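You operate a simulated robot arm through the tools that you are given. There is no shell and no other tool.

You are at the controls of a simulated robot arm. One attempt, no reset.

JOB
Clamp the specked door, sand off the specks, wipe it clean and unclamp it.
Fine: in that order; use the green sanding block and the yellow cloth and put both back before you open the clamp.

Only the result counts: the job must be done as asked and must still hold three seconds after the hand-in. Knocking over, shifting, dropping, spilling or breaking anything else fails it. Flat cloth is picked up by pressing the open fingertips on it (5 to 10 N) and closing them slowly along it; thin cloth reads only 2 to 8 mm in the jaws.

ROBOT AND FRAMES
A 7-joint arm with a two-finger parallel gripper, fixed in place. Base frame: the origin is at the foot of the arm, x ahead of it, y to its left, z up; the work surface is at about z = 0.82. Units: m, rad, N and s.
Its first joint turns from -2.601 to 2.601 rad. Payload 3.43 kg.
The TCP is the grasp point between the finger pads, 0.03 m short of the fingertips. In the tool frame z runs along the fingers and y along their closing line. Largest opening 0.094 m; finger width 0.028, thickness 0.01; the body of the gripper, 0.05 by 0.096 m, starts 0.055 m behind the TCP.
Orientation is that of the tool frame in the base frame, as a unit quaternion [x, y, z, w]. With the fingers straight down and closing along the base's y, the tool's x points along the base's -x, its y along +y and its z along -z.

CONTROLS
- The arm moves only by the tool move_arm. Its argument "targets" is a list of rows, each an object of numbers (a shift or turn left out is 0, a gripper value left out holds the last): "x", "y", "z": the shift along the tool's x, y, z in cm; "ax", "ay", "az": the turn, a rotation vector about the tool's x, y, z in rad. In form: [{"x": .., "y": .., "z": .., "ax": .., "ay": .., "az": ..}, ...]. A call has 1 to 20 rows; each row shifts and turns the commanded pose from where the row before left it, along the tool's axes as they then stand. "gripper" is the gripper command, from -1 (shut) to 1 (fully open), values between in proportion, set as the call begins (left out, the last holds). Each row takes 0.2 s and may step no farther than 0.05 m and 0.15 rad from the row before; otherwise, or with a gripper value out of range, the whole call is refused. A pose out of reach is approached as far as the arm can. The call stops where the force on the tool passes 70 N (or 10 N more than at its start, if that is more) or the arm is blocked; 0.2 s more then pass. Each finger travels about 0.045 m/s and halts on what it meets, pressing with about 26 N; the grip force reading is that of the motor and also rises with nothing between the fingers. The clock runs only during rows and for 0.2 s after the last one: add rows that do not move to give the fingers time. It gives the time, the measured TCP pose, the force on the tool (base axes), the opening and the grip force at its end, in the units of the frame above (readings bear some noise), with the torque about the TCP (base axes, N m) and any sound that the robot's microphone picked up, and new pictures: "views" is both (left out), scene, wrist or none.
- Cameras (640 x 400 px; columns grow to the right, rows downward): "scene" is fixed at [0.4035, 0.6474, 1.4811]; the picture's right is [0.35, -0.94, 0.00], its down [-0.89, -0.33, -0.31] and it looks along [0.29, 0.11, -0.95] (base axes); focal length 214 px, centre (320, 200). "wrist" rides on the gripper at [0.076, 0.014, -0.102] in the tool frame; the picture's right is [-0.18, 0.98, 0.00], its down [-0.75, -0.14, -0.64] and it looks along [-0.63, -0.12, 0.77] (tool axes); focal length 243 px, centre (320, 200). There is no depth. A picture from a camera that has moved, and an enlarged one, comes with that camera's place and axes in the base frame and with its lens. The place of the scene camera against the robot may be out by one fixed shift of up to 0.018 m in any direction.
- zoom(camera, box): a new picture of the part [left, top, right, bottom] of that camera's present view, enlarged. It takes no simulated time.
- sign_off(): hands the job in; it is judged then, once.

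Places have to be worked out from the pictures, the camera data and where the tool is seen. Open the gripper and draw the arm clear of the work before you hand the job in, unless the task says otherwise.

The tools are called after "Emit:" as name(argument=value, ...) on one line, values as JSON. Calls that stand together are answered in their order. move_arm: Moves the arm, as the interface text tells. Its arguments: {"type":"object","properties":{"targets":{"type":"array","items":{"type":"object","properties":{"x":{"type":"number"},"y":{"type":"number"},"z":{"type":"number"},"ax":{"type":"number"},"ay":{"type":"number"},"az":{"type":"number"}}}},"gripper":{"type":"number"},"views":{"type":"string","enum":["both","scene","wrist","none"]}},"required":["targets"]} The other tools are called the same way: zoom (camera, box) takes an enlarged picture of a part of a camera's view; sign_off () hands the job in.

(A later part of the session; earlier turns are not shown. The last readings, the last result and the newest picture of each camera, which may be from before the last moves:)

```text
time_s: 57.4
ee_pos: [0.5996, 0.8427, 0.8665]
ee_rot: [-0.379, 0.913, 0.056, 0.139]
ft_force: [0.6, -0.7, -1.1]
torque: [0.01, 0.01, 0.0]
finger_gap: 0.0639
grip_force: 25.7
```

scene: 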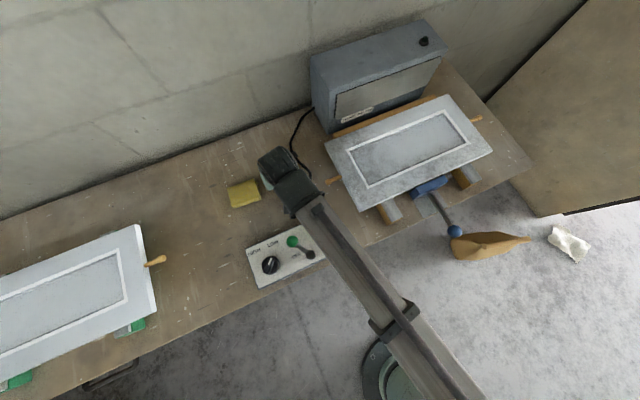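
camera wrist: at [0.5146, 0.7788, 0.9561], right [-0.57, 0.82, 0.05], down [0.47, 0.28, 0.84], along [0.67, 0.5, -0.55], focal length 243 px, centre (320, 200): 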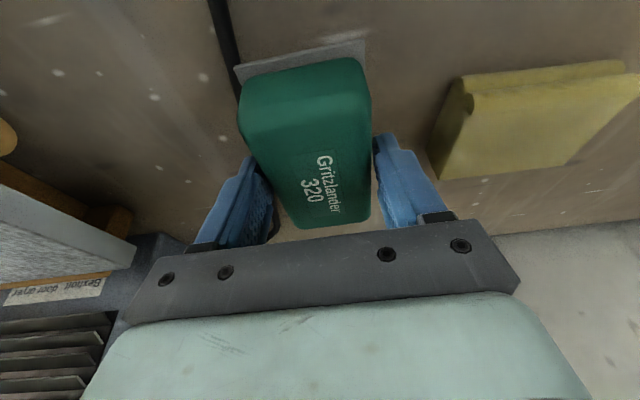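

Emit:
move_arm(targets=[{"x": 0.059, "z": 0.191}, {}, {}], views="wrist")

```text
time_s: 58.2
ee_pos: [0.5992, 0.8414, 0.8629]
ee_rot: [-0.378, 0.914, 0.058, 0.137]
ft_force: [-0.3, -0.1, -2.1]
torque: [0.01, -0.01, -0.03]
finger_gap: 0.0637
grip_force: 26.0
camera wrist: at [0.5157, 0.7787, 0.9401], right [-0.57, 0.82, 0.05], down [0.47, 0.28, 0.84], along [0.67, 0.5, -0.55], focal length 243 px, centre (320, 200)
```

wrist: 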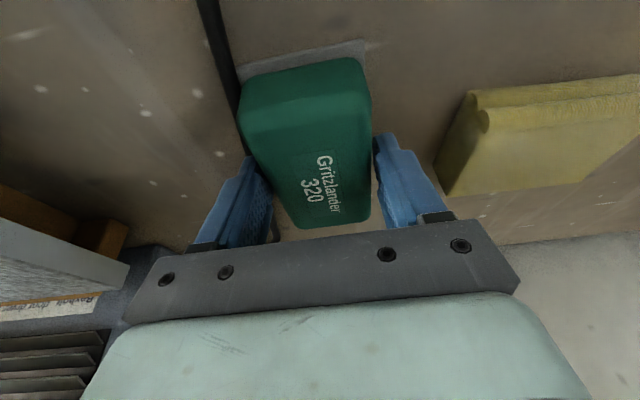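

The full weight (−2 N) still hangs on the hand, so it is not quite down. I lower 1 mm at a time until it takes load.

Emit:
move_arm(targets=[{"x": 0.03, "z": 0.096}, {"x": 0.03, "z": 0.096}, {}], views="none")

```text
time_s: 59.0
ee_pos: [0.5997, 0.8423, 0.8632]
ee_rot: [-0.379, 0.913, 0.058, 0.138]
ft_force: [-1.0, 0.8, 10.2]
torque: [-0.16, 0.12, 0.02]
finger_gap: 0.0638
grip_force: 25.8
```

The block now rests on the table (+10 N). I back off 1 mm and open the fingers.

Emit:
move_arm(targets=[{"x": -0.03, "z": -0.09}, {}, {}, {}, {}], gripper=1, views="wrist")

Emit:
zoom(camera="wrist", box=[140, 0, 500, 240])

```text
time_s: 60.2
ee_pos: [0.6007, 0.8408, 0.8629]
ee_rot: [-0.38, 0.913, 0.057, 0.138]
ft_force: [-0.5, -0.4, -0.2]
torque: [0.0, -0.02, 0.04]
finger_gap: 0.0938
grip_force: 0.1
camera wrist: at [0.5159, 0.7787, 0.9394], right [-0.57, 0.82, 0.05], down [0.47, 0.28, 0.84], along [0.67, 0.5, -0.55], focal length 243 px, centre (320, 200)
```

wrist: 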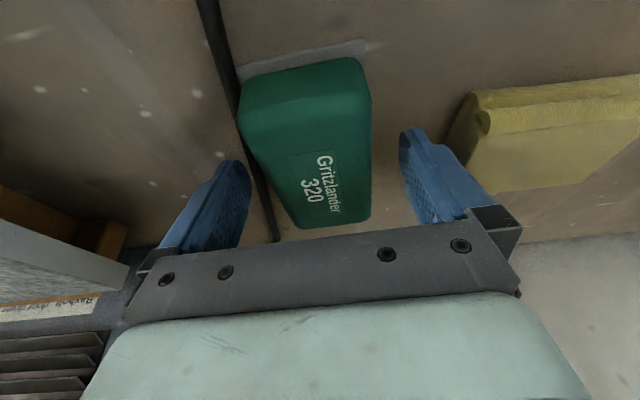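

```text
1.67 times, centred on (320, 120) of wrist
camera zoom: at [0.5159, 0.7787, 0.9394], right [-0.57, 0.82, 0.05], down [0.47, 0.28, 0.84], along [0.67, 0.5, -0.55], focal length 404 px, centre (320, 333)
```

zoom: 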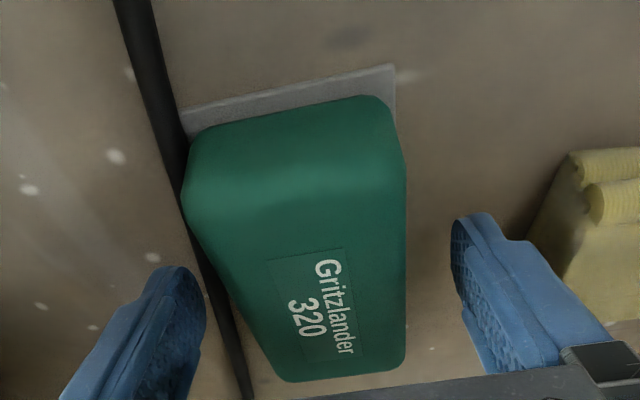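

The block is back in its spot. I rise straight up, take out the tilt, and move to view the yellow cloth from above.

Emit:
move_arm(targets=[{"x": -0.89, "z": -2.87}, {"x": -1.33, "z": -4.3}, {"x": -1.33, "z": -4.3}, {"x": -1.33, "z": -4.3}, {"ay": 0.15}, {"ay": 0.15}, {"x": 2.23, "y": 3.25}, {"x": 2.23, "y": 3.25}, {"x": 2.23, "y": 3.25}, {"x": 2.23, "y": 3.25}, {}], views="both")

Emit:
zoom(camera="wrist", box=[180, 60, 500, 240])

Emit:
zoom(camera="scene", box=[200, 140, 340, 230])

```text
time_s: 62.6
ee_pos: [0.445, 0.871, 1.0281]
ee_rot: [-0.383, 0.924, 0.0, 0.0]
ft_force: [-0.4, 0.2, -0.1]
torque: [0.0, -0.01, -0.01]
finger_gap: 0.0937
grip_force: 0.0
camera wrist: at [0.38, 0.8273, 1.1316], right [-0.57, 0.82, 0.0], down [0.63, 0.43, 0.64], along [0.53, 0.36, -0.77], focal length 243 px, centre (320, 200)
```

scene: 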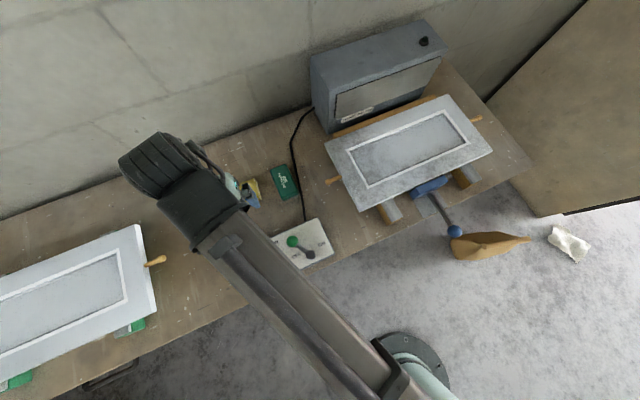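
wrist: 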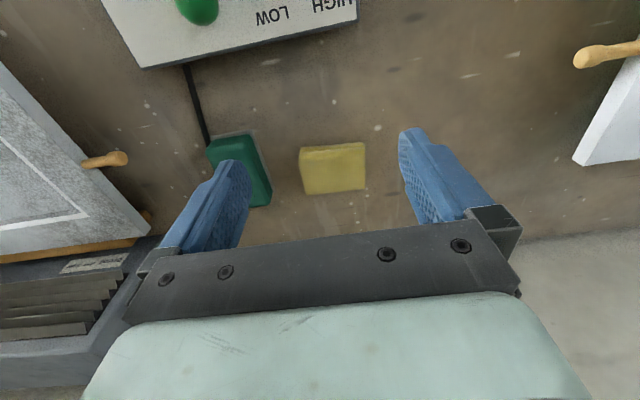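

```text
2.00 times, centred on (340, 150) of wrist
camera zoom: at [0.38, 0.8273, 1.1316], right [-0.57, 0.82, 0.0], down [0.63, 0.43, 0.64], along [0.53, 0.36, -0.77], focal length 485 px, centre (280, 300)
```

zoom: 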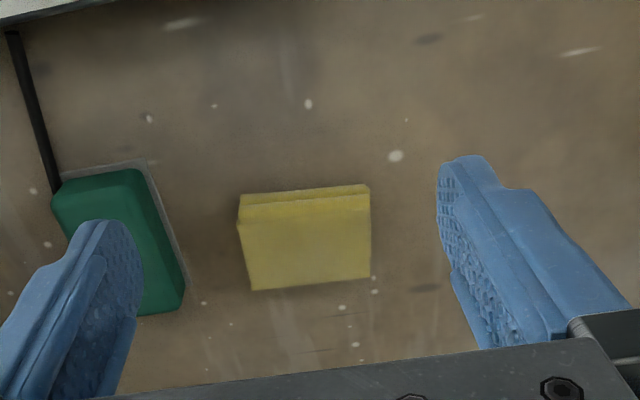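

```text
4.44 times, centred on (270, 185) of scene
camera zoom: at [0.4035, 0.6474, 1.4811], right [0.35, -0.94, 0.0], down [-0.89, -0.33, -0.31], along [0.29, 0.11, -0.95], focal length 953 px, centre (542, 267)
```

zoom: 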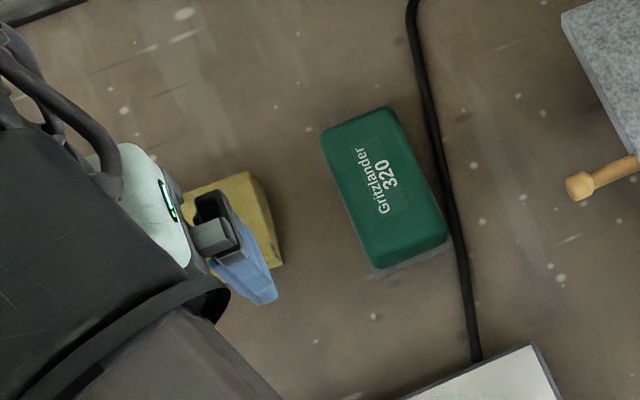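

Emit:
zoom(camera="wrist", box=[285, 130, 385, 205])

```text
5.33 times, centred on (335, 168) of wrist
camera zoom: at [0.38, 0.8273, 1.1316], right [-0.57, 0.82, 0.0], down [0.63, 0.43, 0.64], along [0.53, 0.36, -0.77], focal length 1294 px, centre (240, 373)
```

zoom: 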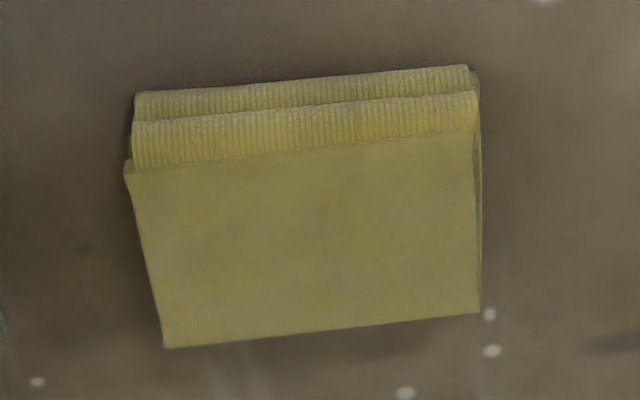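

The cloth is a folded pad of about 9 × 7 cm, its top at z ≈ 0.847, centred at about (0.524, 0.948). I tilt the tool 0.4 rad outward for reach, part-close the fingers to ~6.6 cm, and move above its centre.

Emit:
move_arm(targets=[{"ay": -0.15}, {"ay": -0.15}, {"ay": -0.1}, {"x": -1.61, "z": 4.59}, {"x": -1.61, "z": 4.59}, {"x": -1.61, "z": 4.59}, {}, {}], gripper=0.4, views="both")

Emit:
zoom(camera="wrist", box=[160, 0, 480, 220])

```text
time_s: 64.4
ee_pos: [0.5144, 0.9402, 0.9188]
ee_rot: [-0.376, 0.905, 0.077, 0.184]
ft_force: [-0.1, 0.3, 0.2]
torque: [-0.01, 0.01, 0.03]
finger_gap: 0.066
grip_force: 0.1
camera wrist: at [0.4252, 0.8719, 0.985], right [-0.58, 0.81, 0.07], down [0.41, 0.21, 0.88], along [0.7, 0.54, -0.46], focal length 243 px, centre (320, 200)
```

scene: 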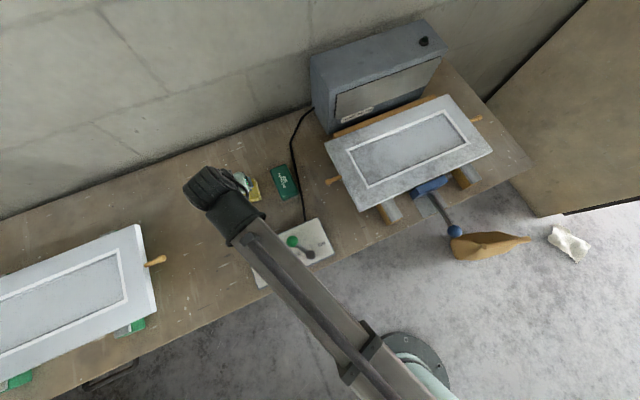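
wrist: 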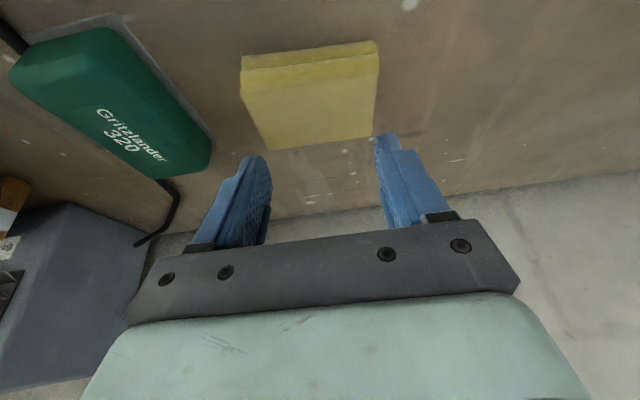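

```text
1.82 times, centred on (320, 110) of wrist
camera zoom: at [0.4252, 0.8719, 0.985], right [-0.58, 0.81, 0.07], down [0.41, 0.21, 0.88], along [0.7, 0.54, -0.46], focal length 441 px, centre (320, 364)
```

zoom: 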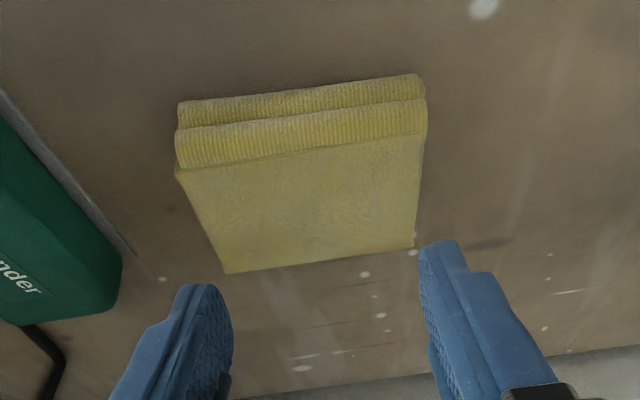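

The fingertips are centred over the cloth (u = −0.301, v = 1.04). I descend to just above its top, then feel for contact.

Emit:
move_arm(targets=[{"x": 0.584, "z": 1.382}, {"x": 0.584, "z": 1.382}, {"x": 0.117, "z": 0.276}, {"x": 0.117, "z": 0.276}, {}], views="wrist")

Emit:
zoom(camera="wrist", box=[160, 0, 480, 220])

```text
time_s: 65.6
ee_pos: [0.5145, 0.9403, 0.8836]
ee_rot: [-0.375, 0.905, 0.076, 0.184]
ft_force: [-0.1, 0.0, 0.5]
torque: [0.03, -0.01, 0.0]
finger_gap: 0.0657
grip_force: 0.1
camera wrist: at [0.4255, 0.8723, 0.9492], right [-0.58, 0.81, 0.07], down [0.41, 0.21, 0.88], along [0.71, 0.54, -0.46], focal length 243 px, centre (320, 200)
```

wrist: 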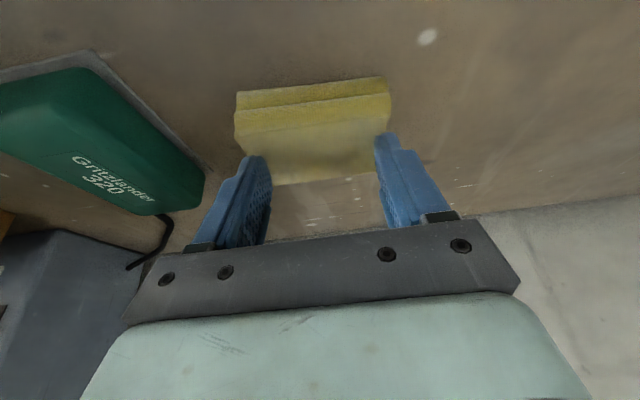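

```text
1.82 times, centred on (320, 110) of wrist
camera zoom: at [0.4255, 0.8723, 0.9492], right [-0.58, 0.81, 0.07], down [0.41, 0.21, 0.88], along [0.71, 0.54, -0.46], focal length 441 px, centre (320, 364)
```

zoom: 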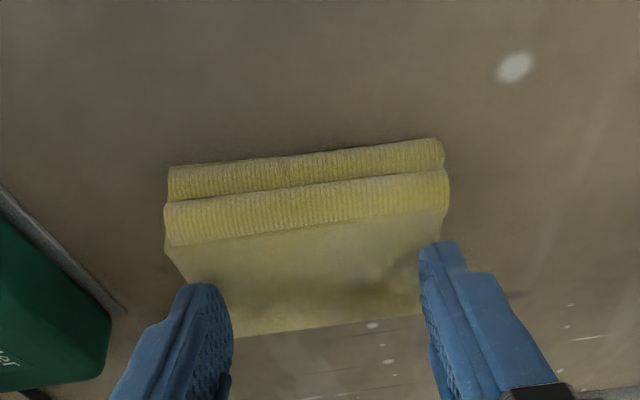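

Just above the cloth, no contact yet. I step down in 1.5 mm steps.

Emit:
move_arm(targets=[{"x": 0.058, "z": 0.138}, {"x": 0.058, "z": 0.138}, {"x": 0.058, "z": 0.138}, {}], views="none")

```text
time_s: 66.6
ee_pos: [0.5143, 0.9394, 0.8817]
ee_rot: [-0.376, 0.905, 0.076, 0.184]
ft_force: [-0.5, -0.5, 19.4]
torque: [-0.09, 0.04, 0.03]
finger_gap: 0.0656
grip_force: 0.1
```

Contact reads 19 N, more than wanted. I back off 1.5 mm to get into the 5–10 N range.

Emit:
move_arm(targets=[{"x": -0.05, "z": -0.12}, {}], views="none")

```text
time_s: 67.2
ee_pos: [0.5148, 0.9406, 0.8807]
ee_rot: [-0.376, 0.905, 0.076, 0.184]
ft_force: [0.0, 0.4, 14.8]
torque: [0.01, -0.02, 0.0]
finger_gap: 0.0658
grip_force: 0.2
```

Emit:
move_arm(targets=[{"x": -0.04, "z": -0.09}, {}], views="none")

```text
time_s: 67.8
ee_pos: [0.5134, 0.9381, 0.8824]
ee_rot: [-0.376, 0.905, 0.076, 0.183]
ft_force: [0.5, 3.3, 7.2]
torque: [0.1, -0.04, -0.01]
finger_gap: 0.0658
grip_force: 0.1
```

7.2 N of press — in range. I now close the fingers slowly in stages, watching the press force.

Emit:
move_arm(targets=[{}, {}], gripper=0.2, views="wrist")

Emit:
zoom(camera="wrist", box=[160, 0, 480, 220])

```text
time_s: 68.4
ee_pos: [0.5142, 0.939, 0.8817]
ee_rot: [-0.376, 0.905, 0.076, 0.184]
ft_force: [-0.5, -0.9, 3.6]
torque: [-0.06, 0.04, -0.03]
finger_gap: 0.0574
grip_force: 0.9
camera wrist: at [0.4251, 0.8717, 0.9476], right [-0.58, 0.81, 0.07], down [0.41, 0.22, 0.88], along [0.7, 0.54, -0.46], focal length 243 px, centre (320, 200)
```

wrist: 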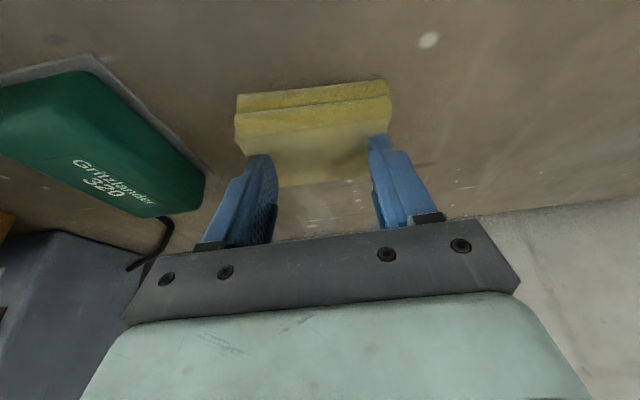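

```text
1.82 times, centred on (320, 110) of wrist
camera zoom: at [0.4251, 0.8717, 0.9476], right [-0.58, 0.81, 0.07], down [0.41, 0.22, 0.88], along [0.7, 0.54, -0.46], focal length 441 px, centre (320, 364)
```

zoom: 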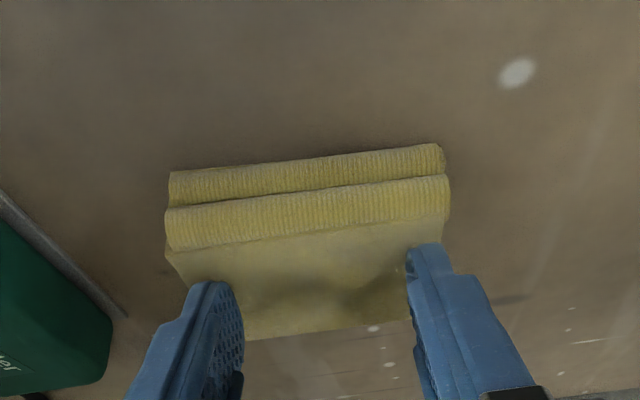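

The press dropped to 3.6 N; I add 0.5 mm of press and go on closing.

Emit:
move_arm(targets=[{"x": 0.02, "z": 0.05}, {}], gripper=0.0, views="wrist")

Emit:
zoom(camera="wrist", box=[160, 0, 480, 220])

```text
time_s: 69.0
ee_pos: [0.5149, 0.9393, 0.8816]
ee_rot: [-0.376, 0.905, 0.077, 0.183]
ft_force: [0.3, 0.0, 5.7]
torque: [0.01, -0.01, 0.06]
finger_gap: 0.0487
grip_force: 1.9
camera wrist: at [0.4252, 0.8718, 0.9473], right [-0.58, 0.81, 0.07], down [0.41, 0.21, 0.89], along [0.71, 0.54, -0.46], focal length 243 px, centre (320, 200)
```

wrist: 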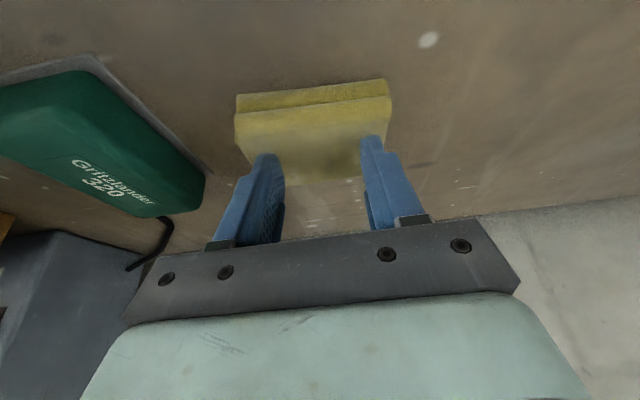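

```text
1.82 times, centred on (320, 110) of wrist
camera zoom: at [0.4252, 0.8718, 0.9473], right [-0.58, 0.81, 0.07], down [0.41, 0.21, 0.89], along [0.71, 0.54, -0.46], focal length 441 px, centre (320, 364)
```

zoom: 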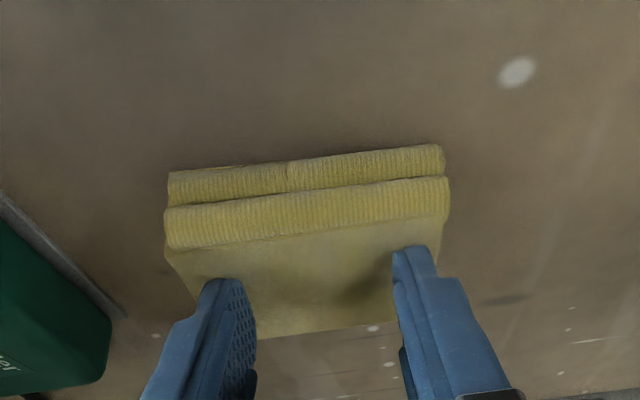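

Emit:
move_arm(targets=[{}, {}], gripper=-0.3, views="none")

```text
time_s: 69.6
ee_pos: [0.5147, 0.9397, 0.8818]
ee_rot: [-0.375, 0.906, 0.076, 0.183]
ft_force: [0.1, -0.7, 6.6]
torque: [0.01, 0.04, 0.01]
finger_gap: 0.035
grip_force: 1.8
```

Still pressing with ~6.6 N at 35 mm opening; I continue closing in stages.

Emit:
move_arm(targets=[{}, {}], gripper=-0.6, views="none")

```text
time_s: 70.2
ee_pos: [0.5138, 0.9391, 0.8814]
ee_rot: [-0.376, 0.905, 0.076, 0.183]
ft_force: [0.6, 0.0, 6.5]
torque: [-0.04, 0.0, 0.02]
finger_gap: 0.0214
grip_force: 1.7
```

The press holds at 6.5 N at 21 mm opening. I close the rest of the way and look at the picture.

Emit:
move_arm(targets=[{}, {}, {}], gripper=-1, views="wrist")

Emit:
zoom(camera="wrist", box=[160, 0, 480, 220])

```text
time_s: 71.0
ee_pos: [0.5129, 0.9396, 0.8809]
ee_rot: [-0.375, 0.906, 0.075, 0.184]
ft_force: [-1.0, -0.5, 7.1]
torque: [-0.03, 0.06, 0.02]
finger_gap: 0.0
grip_force: 26.0
camera wrist: at [0.425, 0.8718, 0.9473], right [-0.58, 0.81, 0.07], down [0.41, 0.21, 0.88], along [0.71, 0.54, -0.46], focal length 243 px, centre (320, 200)
```

wrist: 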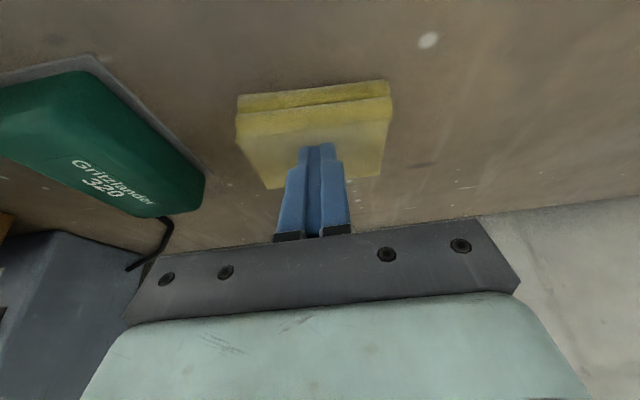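

```text
1.82 times, centred on (320, 110) of wrist
camera zoom: at [0.425, 0.8718, 0.9473], right [-0.58, 0.81, 0.07], down [0.41, 0.21, 0.88], along [0.71, 0.54, -0.46], focal length 441 px, centre (320, 364)
```

zoom: 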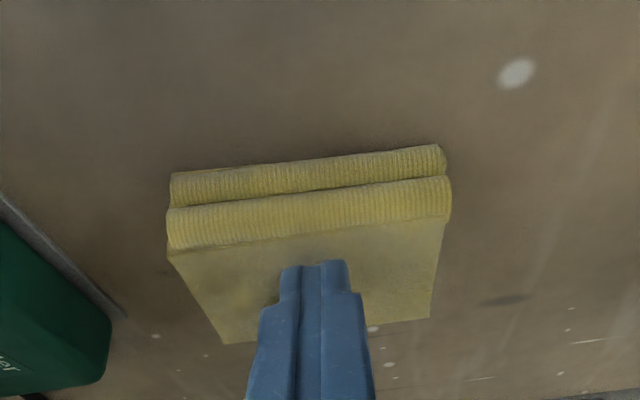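

The jaws closed to 0.0 mm — the folded cloth behaves as a stiff pad, so pinching its top doesn't work. It hasn't moved; I lift, open fully, and will grip it by its sides (≈8.8 cm wide) instead.

Emit:
move_arm(targets=[{"x": -0.779, "z": -1.842}, {"x": -0.779, "z": -1.842}, {}, {}, {}, {}, {}], gripper=1, views="wrist")

Emit:
zoom(camera="wrist", box=[160, 0, 480, 220])

```text
time_s: 72.6
ee_pos: [0.5148, 0.9397, 0.9226]
ee_rot: [-0.376, 0.905, 0.076, 0.183]
ft_force: [-0.4, 0.0, 0.3]
torque: [0.03, 0.03, -0.01]
finger_gap: 0.0941
grip_force: 0.0
camera wrist: at [0.4253, 0.8716, 0.9873], right [-0.58, 0.81, 0.07], down [0.41, 0.21, 0.88], along [0.71, 0.54, -0.46], focal length 243 px, centre (320, 200)
```

wrist: 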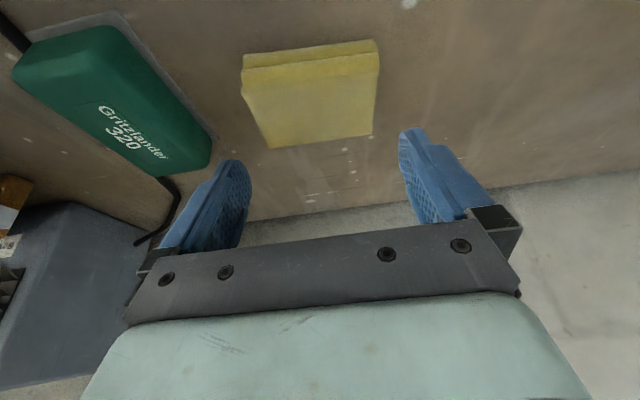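

```text
1.82 times, centred on (320, 110) of wrist
camera zoom: at [0.4253, 0.8716, 0.9873], right [-0.58, 0.81, 0.07], down [0.41, 0.21, 0.88], along [0.71, 0.54, -0.46], focal length 441 px, centre (320, 364)
```

zoom: 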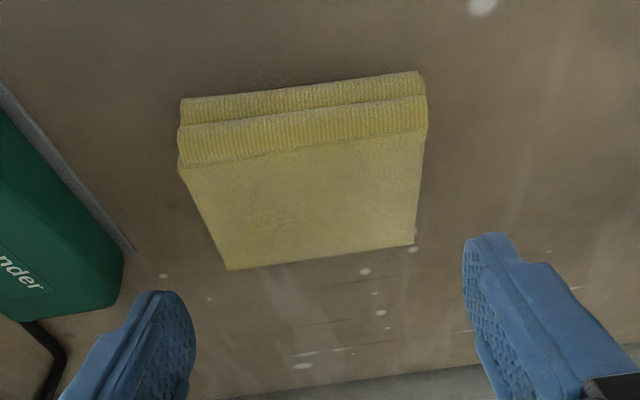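

In the tool frame the cloth spans Y ≈ −46…+42 mm with a ~3° yaw, so it fits inside the 94 mm opening with ~3 mm each side. I correct the yaw and offset, and lower to just above its top for a check.

Emit:
move_arm(targets=[{"ax": 0.0195, "az": 0.046}, {"x": -0.46, "y": -0.08, "z": 0.195}, {"x": 0.732, "z": 1.73}, {"x": 0.73, "z": 1.73}, {}, {}], views="wrist")

Emit:
zoom(camera="wrist", box=[160, 30, 480, 230])

```text
time_s: 74.0
ee_pos: [0.5184, 0.9427, 0.8825]
ee_rot: [-0.352, 0.915, 0.071, 0.185]
ft_force: [0.0, -0.4, 0.5]
torque: [-0.01, -0.02, -0.01]
finger_gap: 0.0942
grip_force: 0.1
camera wrist: at [0.4259, 0.879, 0.9495], right [-0.53, 0.84, 0.07], down [0.42, 0.19, 0.88], along [0.73, 0.5, -0.46], focal length 243 px, centre (320, 200)
```

wrist: 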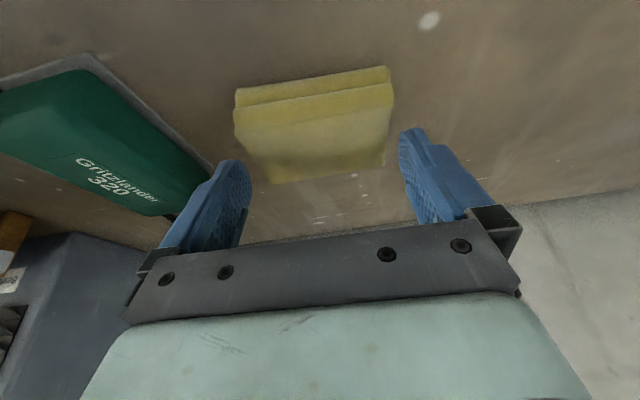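

```text
2.00 times, centred on (320, 130) of wrist
camera zoom: at [0.4259, 0.879, 0.9495], right [-0.53, 0.84, 0.07], down [0.42, 0.19, 0.88], along [0.73, 0.5, -0.46], focal length 485 px, centre (320, 340)
```

zoom: 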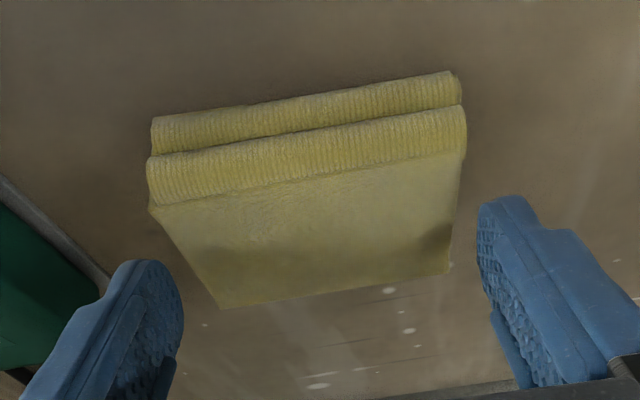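

Now the cloth spans Y −43…+43 mm, centred within the ±47 mm opening. I descend in 3 mm steps, checking for any touch.

Emit:
move_arm(targets=[{"x": 0.117, "z": 0.276}, {"x": 0.117, "z": 0.276}, {"x": 0.117, "z": 0.276}, {}], views="wrist")

Emit:
zoom(camera="wrist", box=[160, 30, 480, 230])

```text
time_s: 75.0
ee_pos: [0.5188, 0.9439, 0.8742]
ee_rot: [-0.353, 0.915, 0.071, 0.185]
ft_force: [0.3, 0.8, 0.6]
torque: [0.0, -0.04, 0.0]
finger_gap: 0.0939
grip_force: 0.1
camera wrist: at [0.4261, 0.8791, 0.9402], right [-0.53, 0.84, 0.07], down [0.42, 0.19, 0.88], along [0.73, 0.5, -0.46], focal length 243 px, centre (320, 200)
```

wrist: 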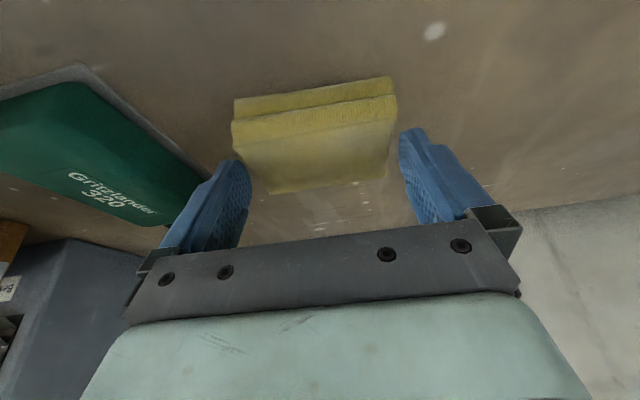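

```text
2.00 times, centred on (320, 130) of wrist
camera zoom: at [0.4261, 0.8791, 0.9402], right [-0.53, 0.84, 0.07], down [0.42, 0.19, 0.88], along [0.73, 0.5, -0.46], focal length 485 px, centre (320, 340)
```

zoom: 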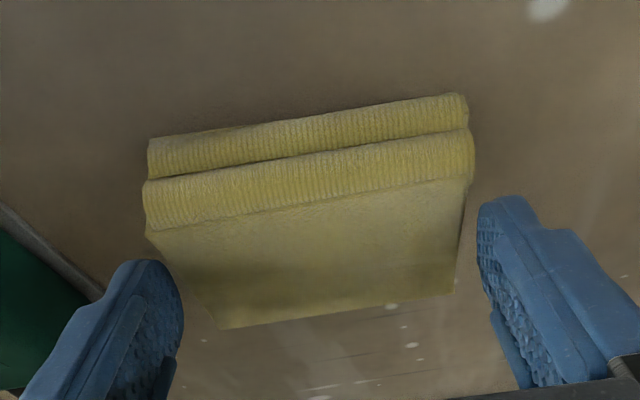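

No contact while the tips are already beside the pad. I continue down to TCP z ≈ 0.859 (tips ~6 mm above the table).

Emit:
move_arm(targets=[{"x": 0.117, "z": 0.276}, {"x": 0.117, "z": 0.276}, {"x": 0.117, "z": 0.276}, {"x": 0.117, "z": 0.276}, {"x": 0.117, "z": 0.276}, {}], views="wrist")

Emit:
zoom(camera="wrist", box=[160, 30, 480, 230])

```text
time_s: 76.4
ee_pos: [0.5192, 0.942, 0.8594]
ee_rot: [-0.352, 0.915, 0.072, 0.185]
ft_force: [-0.1, 0.5, -0.5]
torque: [0.0, 0.01, 0.01]
finger_gap: 0.0939
grip_force: 0.1
camera wrist: at [0.4264, 0.8793, 0.9249], right [-0.53, 0.84, 0.07], down [0.42, 0.19, 0.88], along [0.73, 0.5, -0.46], focal length 243 px, centre (320, 200)
```

wrist: 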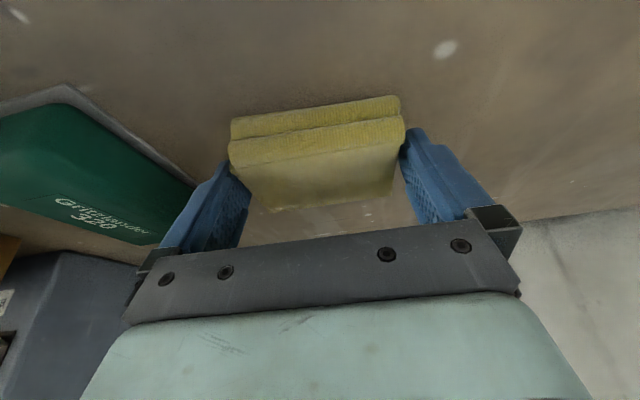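

```text
2.00 times, centred on (320, 130) of wrist
camera zoom: at [0.4264, 0.8793, 0.9249], right [-0.53, 0.84, 0.07], down [0.42, 0.19, 0.88], along [0.73, 0.5, -0.46], focal length 485 px, centre (320, 340)
```

zoom: 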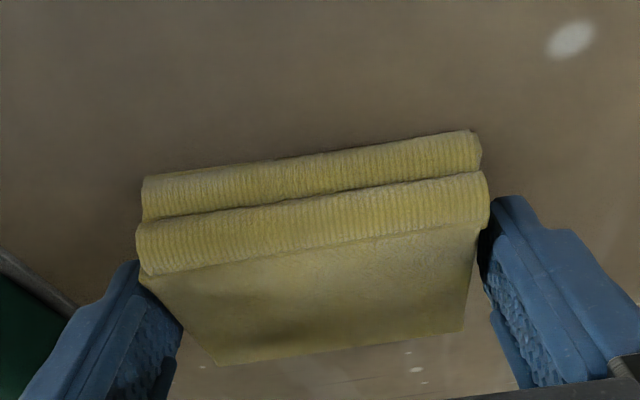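

The fingers straddle the pad cleanly. I close on it.

Emit:
move_arm(targets=[{}, {}, {}, {}, {}], gripper=-1, views="wrist")

Emit:
zoom(camera="wrist", box=[160, 30, 480, 230])

```text
time_s: 77.6
ee_pos: [0.5189, 0.943, 0.859]
ee_rot: [-0.352, 0.915, 0.071, 0.185]
ft_force: [-0.1, -0.3, 0.0]
torque: [-0.04, 0.0, 0.0]
finger_gap: 0.0896
grip_force: 25.1
camera wrist: at [0.4263, 0.8793, 0.925], right [-0.53, 0.84, 0.07], down [0.42, 0.19, 0.88], along [0.73, 0.5, -0.46], focal length 243 px, centre (320, 200)
```

wrist: 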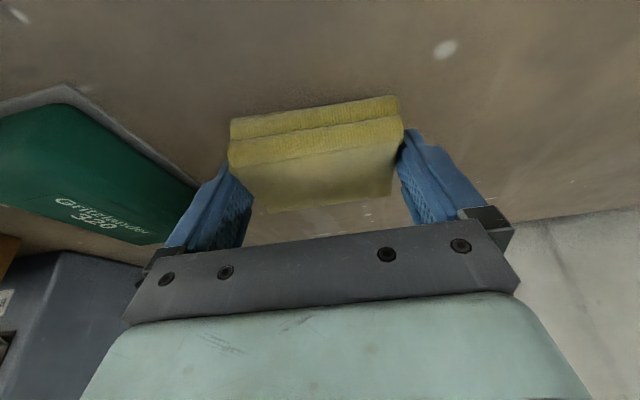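

```text
2.00 times, centred on (320, 130) of wrist
camera zoom: at [0.4263, 0.8793, 0.925], right [-0.53, 0.84, 0.07], down [0.42, 0.19, 0.88], along [0.73, 0.5, -0.46], focal length 485 px, centre (320, 340)
```

zoom: 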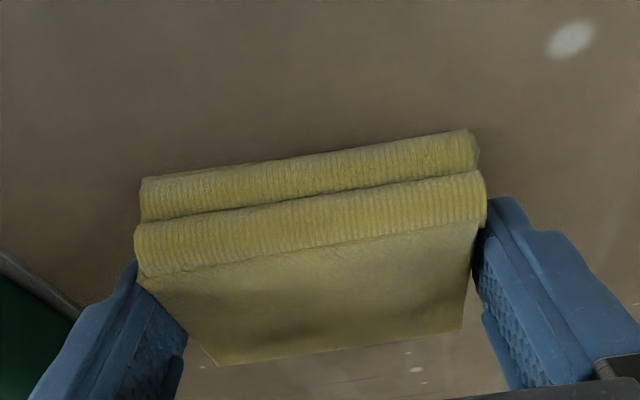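

Gripped at 89.6 mm with 25 N; I record the return pose (0.519, 0.943, 0.859). I lift gently.

Emit:
move_arm(targets=[{"x": -0.39, "z": -0.92}, {"x": -0.78, "z": -1.84}, {"x": -0.78, "z": -1.84}, {}], views="both")

Emit:
zoom(camera="wrist", box=[160, 30, 480, 230])

```text
time_s: 78.6
ee_pos: [0.5195, 0.9436, 0.9104]
ee_rot: [-0.352, 0.914, 0.072, 0.186]
ft_force: [0.1, 0.1, -0.5]
torque: [0.02, 0.0, -0.04]
finger_gap: 0.0894
grip_force: 25.9
camera wrist: at [0.426, 0.8797, 0.9757], right [-0.53, 0.84, 0.07], down [0.42, 0.19, 0.88], along [0.73, 0.5, -0.46], focal length 243 px, centre (320, 200)
```

scene: 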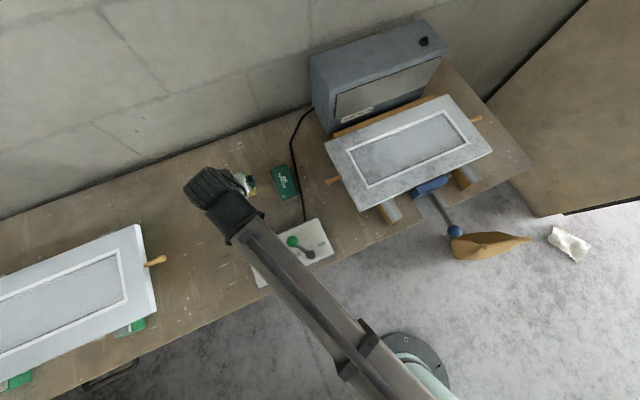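
wrist: 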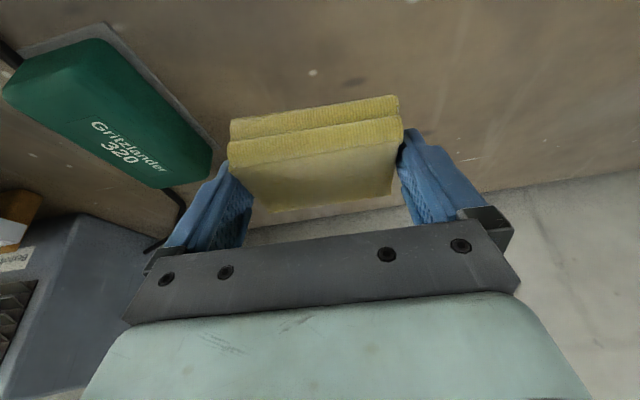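

```text
2.00 times, centred on (320, 130) of wrist
camera zoom: at [0.426, 0.8797, 0.9757], right [-0.53, 0.84, 0.07], down [0.42, 0.19, 0.88], along [0.73, 0.5, -0.46], focal length 485 px, centre (320, 340)
```

zoom: 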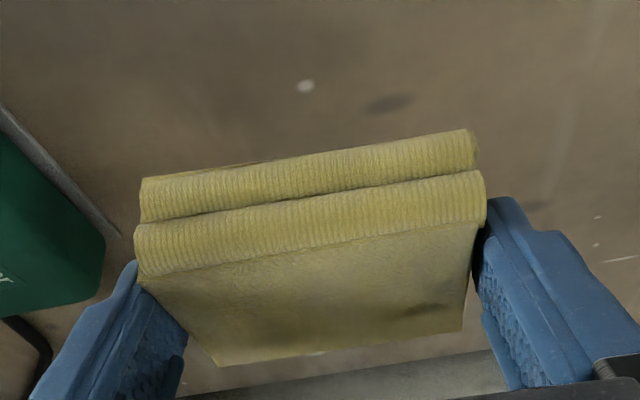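

The cloth is held firmly. Before wiping, I look closely at where the dust is on the door.

Emit:
zoom(camera="scene", box=[320, 90, 420, 160])

Emit:
zoom(camera="scene", box=[400, 85, 500, 155])

Emit:
zoom(camera="scene", box=[330, 140, 430, 220])

Emit:
zoom(camera="scene", box=[400, 130, 500, 200])

```text
5.71 times, centred on (370, 125) of scene
camera zoom: at [0.4035, 0.6474, 1.4811], right [0.35, -0.94, 0.0], down [-0.89, -0.33, -0.31], along [0.29, 0.11, -0.95], focal length 1226 px, centre (34, 629)
```

zoom: 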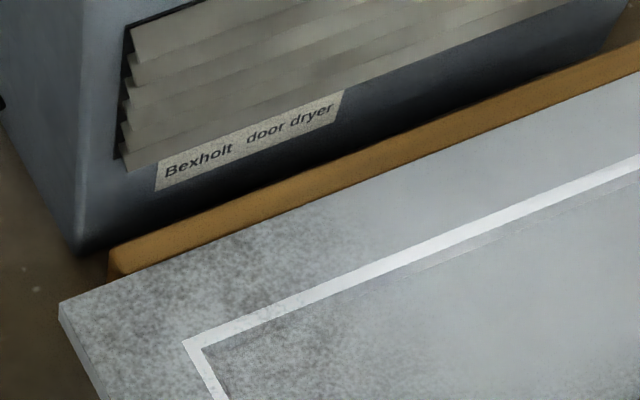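

```text
5.71 times, centred on (450, 120) of scene
camera zoom: at [0.4035, 0.6474, 1.4811], right [0.35, -0.94, 0.0], down [-0.89, -0.33, -0.31], along [0.29, 0.11, -0.95], focal length 1226 px, centre (-423, 657)
```

zoom: 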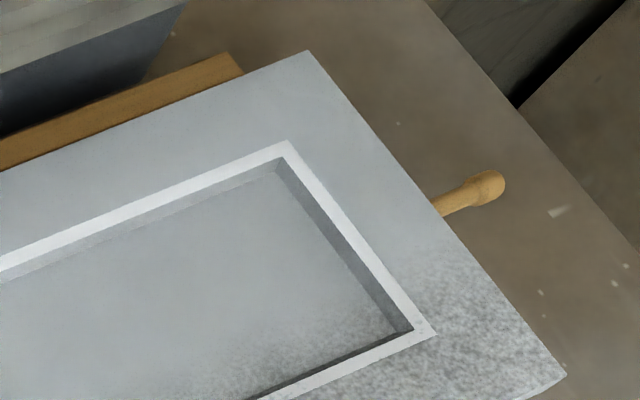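

```text
5.00 times, centred on (380, 180) of scene
camera zoom: at [0.4035, 0.6474, 1.4811], right [0.35, -0.94, 0.0], down [-0.89, -0.33, -0.31], along [0.29, 0.11, -0.95], focal length 1072 px, centre (20, 300)
```

zoom: 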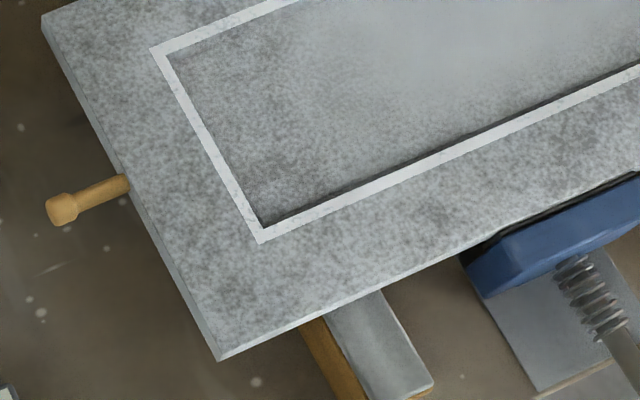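

```text
5.71 times, centred on (450, 165) of scene
camera zoom: at [0.4035, 0.6474, 1.4811], right [0.35, -0.94, 0.0], down [-0.89, -0.33, -0.31], along [0.29, 0.11, -0.95], focal length 1226 px, centre (-423, 400)
```

zoom: 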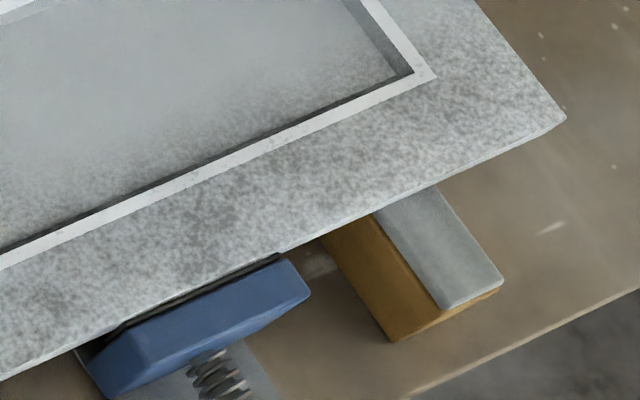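

Dust lies along the whole near rail, the left stile, the left of the far rail, the near part of the right stile and much of the recessed panel. I carry the cloth at height to above the near-right corner, squaring it to the door.

Emit:
move_arm(targets=[{"x": -1.75, "z": -4.145}, {"x": -1.75, "z": -4.145}, {"ax": -0.0195, "az": -0.046}, {"x": 0.994, "y": -4.4375, "z": -0.42}, {"x": 0.994, "y": -4.4375, "z": -0.42}, {"x": 0.994, "y": -4.4375, "z": -0.42}, {"x": 0.994, "y": -4.4375, "z": -0.42}, {"x": 0.994, "y": -4.4375, "z": -0.42}, {"x": 0.994, "y": -4.4375, "z": -0.42}, {"x": 0.994, "y": -4.4375, "z": -0.42}, {"x": 0.994, "y": -4.4375, "z": -0.42}, {"x": 0.994, "y": -4.4375, "z": -0.42}, {"x": 0.994, "y": -4.4375, "z": -0.42}, {"x": 0.994, "y": -4.4375, "z": -0.42}, {"x": 0.994, "y": -4.4375, "z": -0.42}, {"x": 0.994, "y": -4.4375, "z": -0.42}, {"x": 0.994, "y": -4.4375, "z": -0.42}, {"x": 0.994, "y": -4.4375, "z": -0.42}, {"x": 0.994, "y": -4.4375, "z": -0.42}, {}], views="both")

Emit:
zoom(camera="wrist", box=[100, 0, 540, 240])

```text
time_s: 82.8
ee_pos: [0.9002, 0.3198, 0.999]
ee_rot: [-0.376, 0.905, 0.077, 0.183]
ft_force: [-0.2, 0.7, -0.4]
torque: [-0.02, 0.0, -0.01]
finger_gap: 0.0893
grip_force: 26.0
camera wrist: at [0.8115, 0.2511, 1.0643], right [-0.58, 0.81, 0.07], down [0.41, 0.21, 0.88], along [0.7, 0.54, -0.46], focal length 243 px, centre (320, 200)
```

scene: 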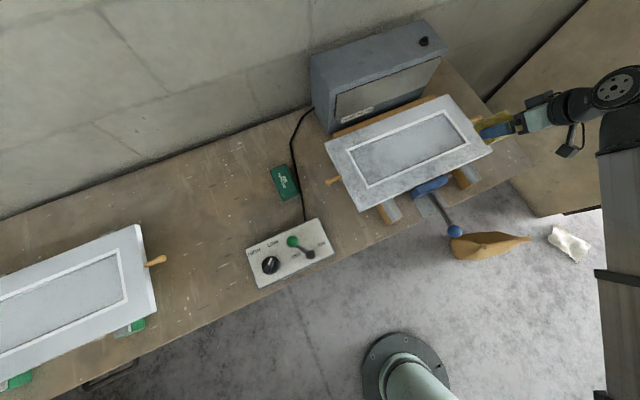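
wrist: 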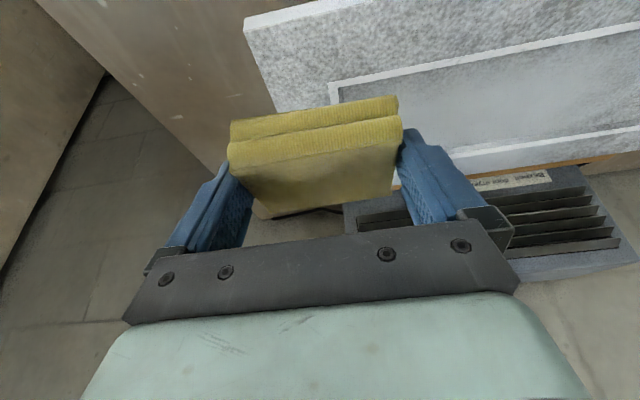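

```text
1.45 times, centred on (320, 120) of wrist
camera zoom: at [0.8115, 0.2511, 1.0643], right [-0.58, 0.81, 0.07], down [0.41, 0.21, 0.88], along [0.7, 0.54, -0.46], focal length 353 px, centre (320, 316)
```

zoom: 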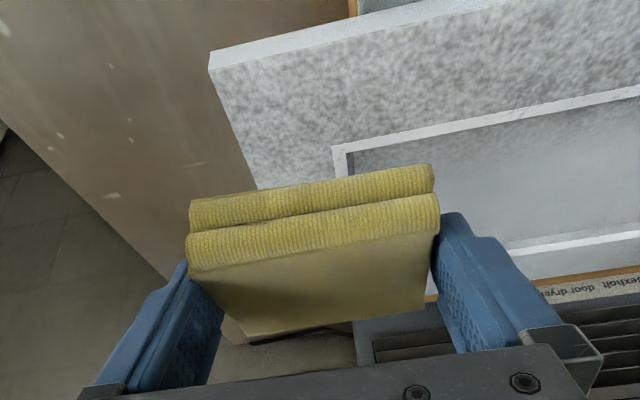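

I'm at u = 0.410, v = 0.863 above the corner. I descend to just over the door and then feel for contact with the cloth.

Emit:
move_arm(targets=[{"x": 1.27, "z": 3.0}, {"x": 0.97, "z": 2.3}, {"x": 0.2, "z": 0.46}, {"x": 0.117, "z": 0.276}, {"x": 0.058, "z": 0.138}, {}], views="wrist")

```text
time_s: 84.2
ee_pos: [0.8996, 0.3196, 0.9315]
ee_rot: [-0.376, 0.905, 0.076, 0.183]
ft_force: [1.1, 0.6, -0.9]
torque: [0.0, -0.03, 0.0]
finger_gap: 0.089
grip_force: 26.3
camera wrist: at [0.8111, 0.2513, 0.9973], right [-0.58, 0.81, 0.07], down [0.41, 0.21, 0.88], along [0.71, 0.54, -0.46], focal length 243 px, centre (320, 200)
```

wrist: 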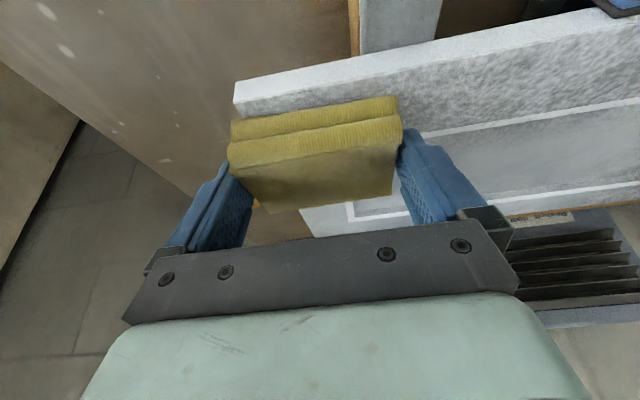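

No contact yet at z = 0.9315. I step down further.

Emit:
move_arm(targets=[{"x": 0.058, "z": 0.138}, {"x": 0.058, "z": 0.138}, {}], views="none")

```text
time_s: 85.0
ee_pos: [0.9001, 0.3179, 0.9295]
ee_rot: [-0.376, 0.905, 0.076, 0.183]
ft_force: [-0.7, 0.7, -1.0]
torque: [-0.02, 0.0, 0.02]
finger_gap: 0.0888
grip_force: 26.1
```

Emit:
move_arm(targets=[{"x": 0.058, "z": 0.138}, {"x": 0.058, "z": 0.138}, {}], views="none")

```text
time_s: 85.8
ee_pos: [0.8999, 0.3196, 0.9279]
ee_rot: [-0.376, 0.905, 0.076, 0.186]
ft_force: [-0.2, -0.8, 23.5]
torque: [0.09, 0.13, -0.04]
finger_gap: 0.0891
grip_force: 25.7
```

Contact at 23 N; I back off ~1 mm for a lighter press and make a first test stroke along the near rail.

Emit:
move_arm(targets=[{"x": -0.04, "z": -0.1}, {"y": 1}, {"y": 1}, {"y": 1}, {"y": 1}, {"y": 1}, {}], views="both")

Emit:
zoom(camera="wrist", box=[100, 0, 540, 240])

Emit:
zoom(camera="scene", box=[400, 90, 540, 190])

```text
time_s: 87.4
ee_pos: [0.863, 0.3537, 0.9276]
ee_rot: [-0.376, 0.905, 0.075, 0.184]
ft_force: [5.6, -6.3, 18.5]
torque: [-0.27, -0.62, -0.16]
finger_gap: 0.0891
grip_force: 25.6
camera wrist: at [0.7749, 0.2861, 0.9936], right [-0.58, 0.81, 0.07], down [0.41, 0.21, 0.89], along [0.71, 0.54, -0.46], focal length 243 px, centre (320, 200)
```

scene: 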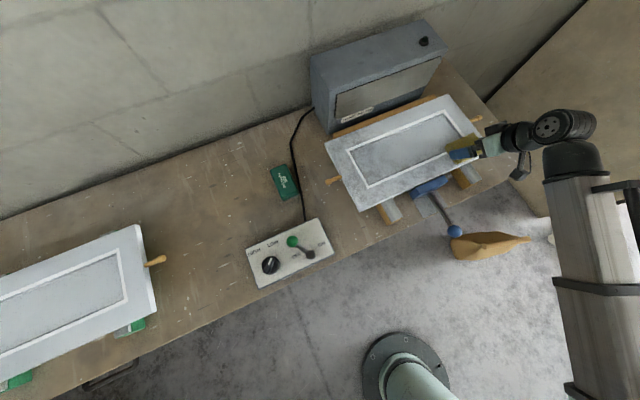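
wrist: 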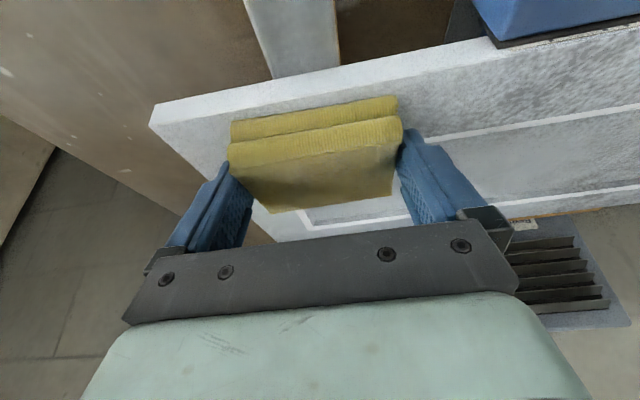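

```text
1.45 times, centred on (320, 120) of wrist
camera zoom: at [0.7749, 0.2861, 0.9936], right [-0.58, 0.81, 0.07], down [0.41, 0.21, 0.89], along [0.71, 0.54, -0.46], focal length 353 px, centre (320, 316)
```

zoom: 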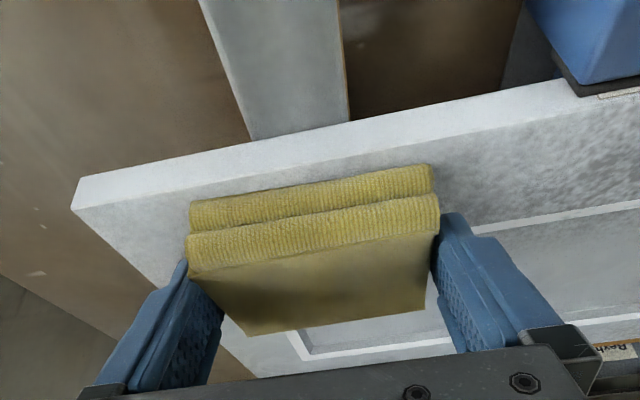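

```text
4.00 times, centred on (470, 140) of scene
camera zoom: at [0.4035, 0.6474, 1.4811], right [0.35, -0.94, 0.0], down [-0.89, -0.33, -0.31], along [0.29, 0.11, -0.95], focal length 858 px, centre (-280, 440)
```

zoom: 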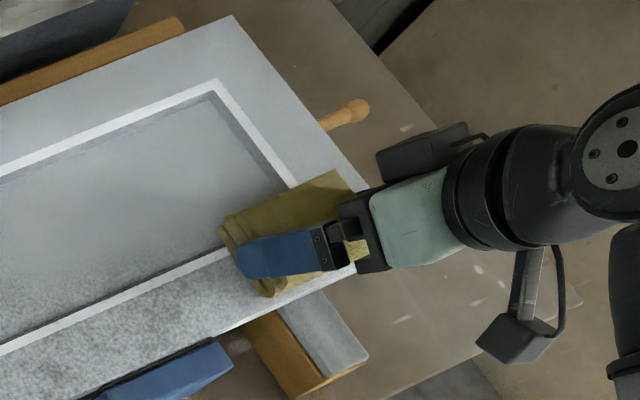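

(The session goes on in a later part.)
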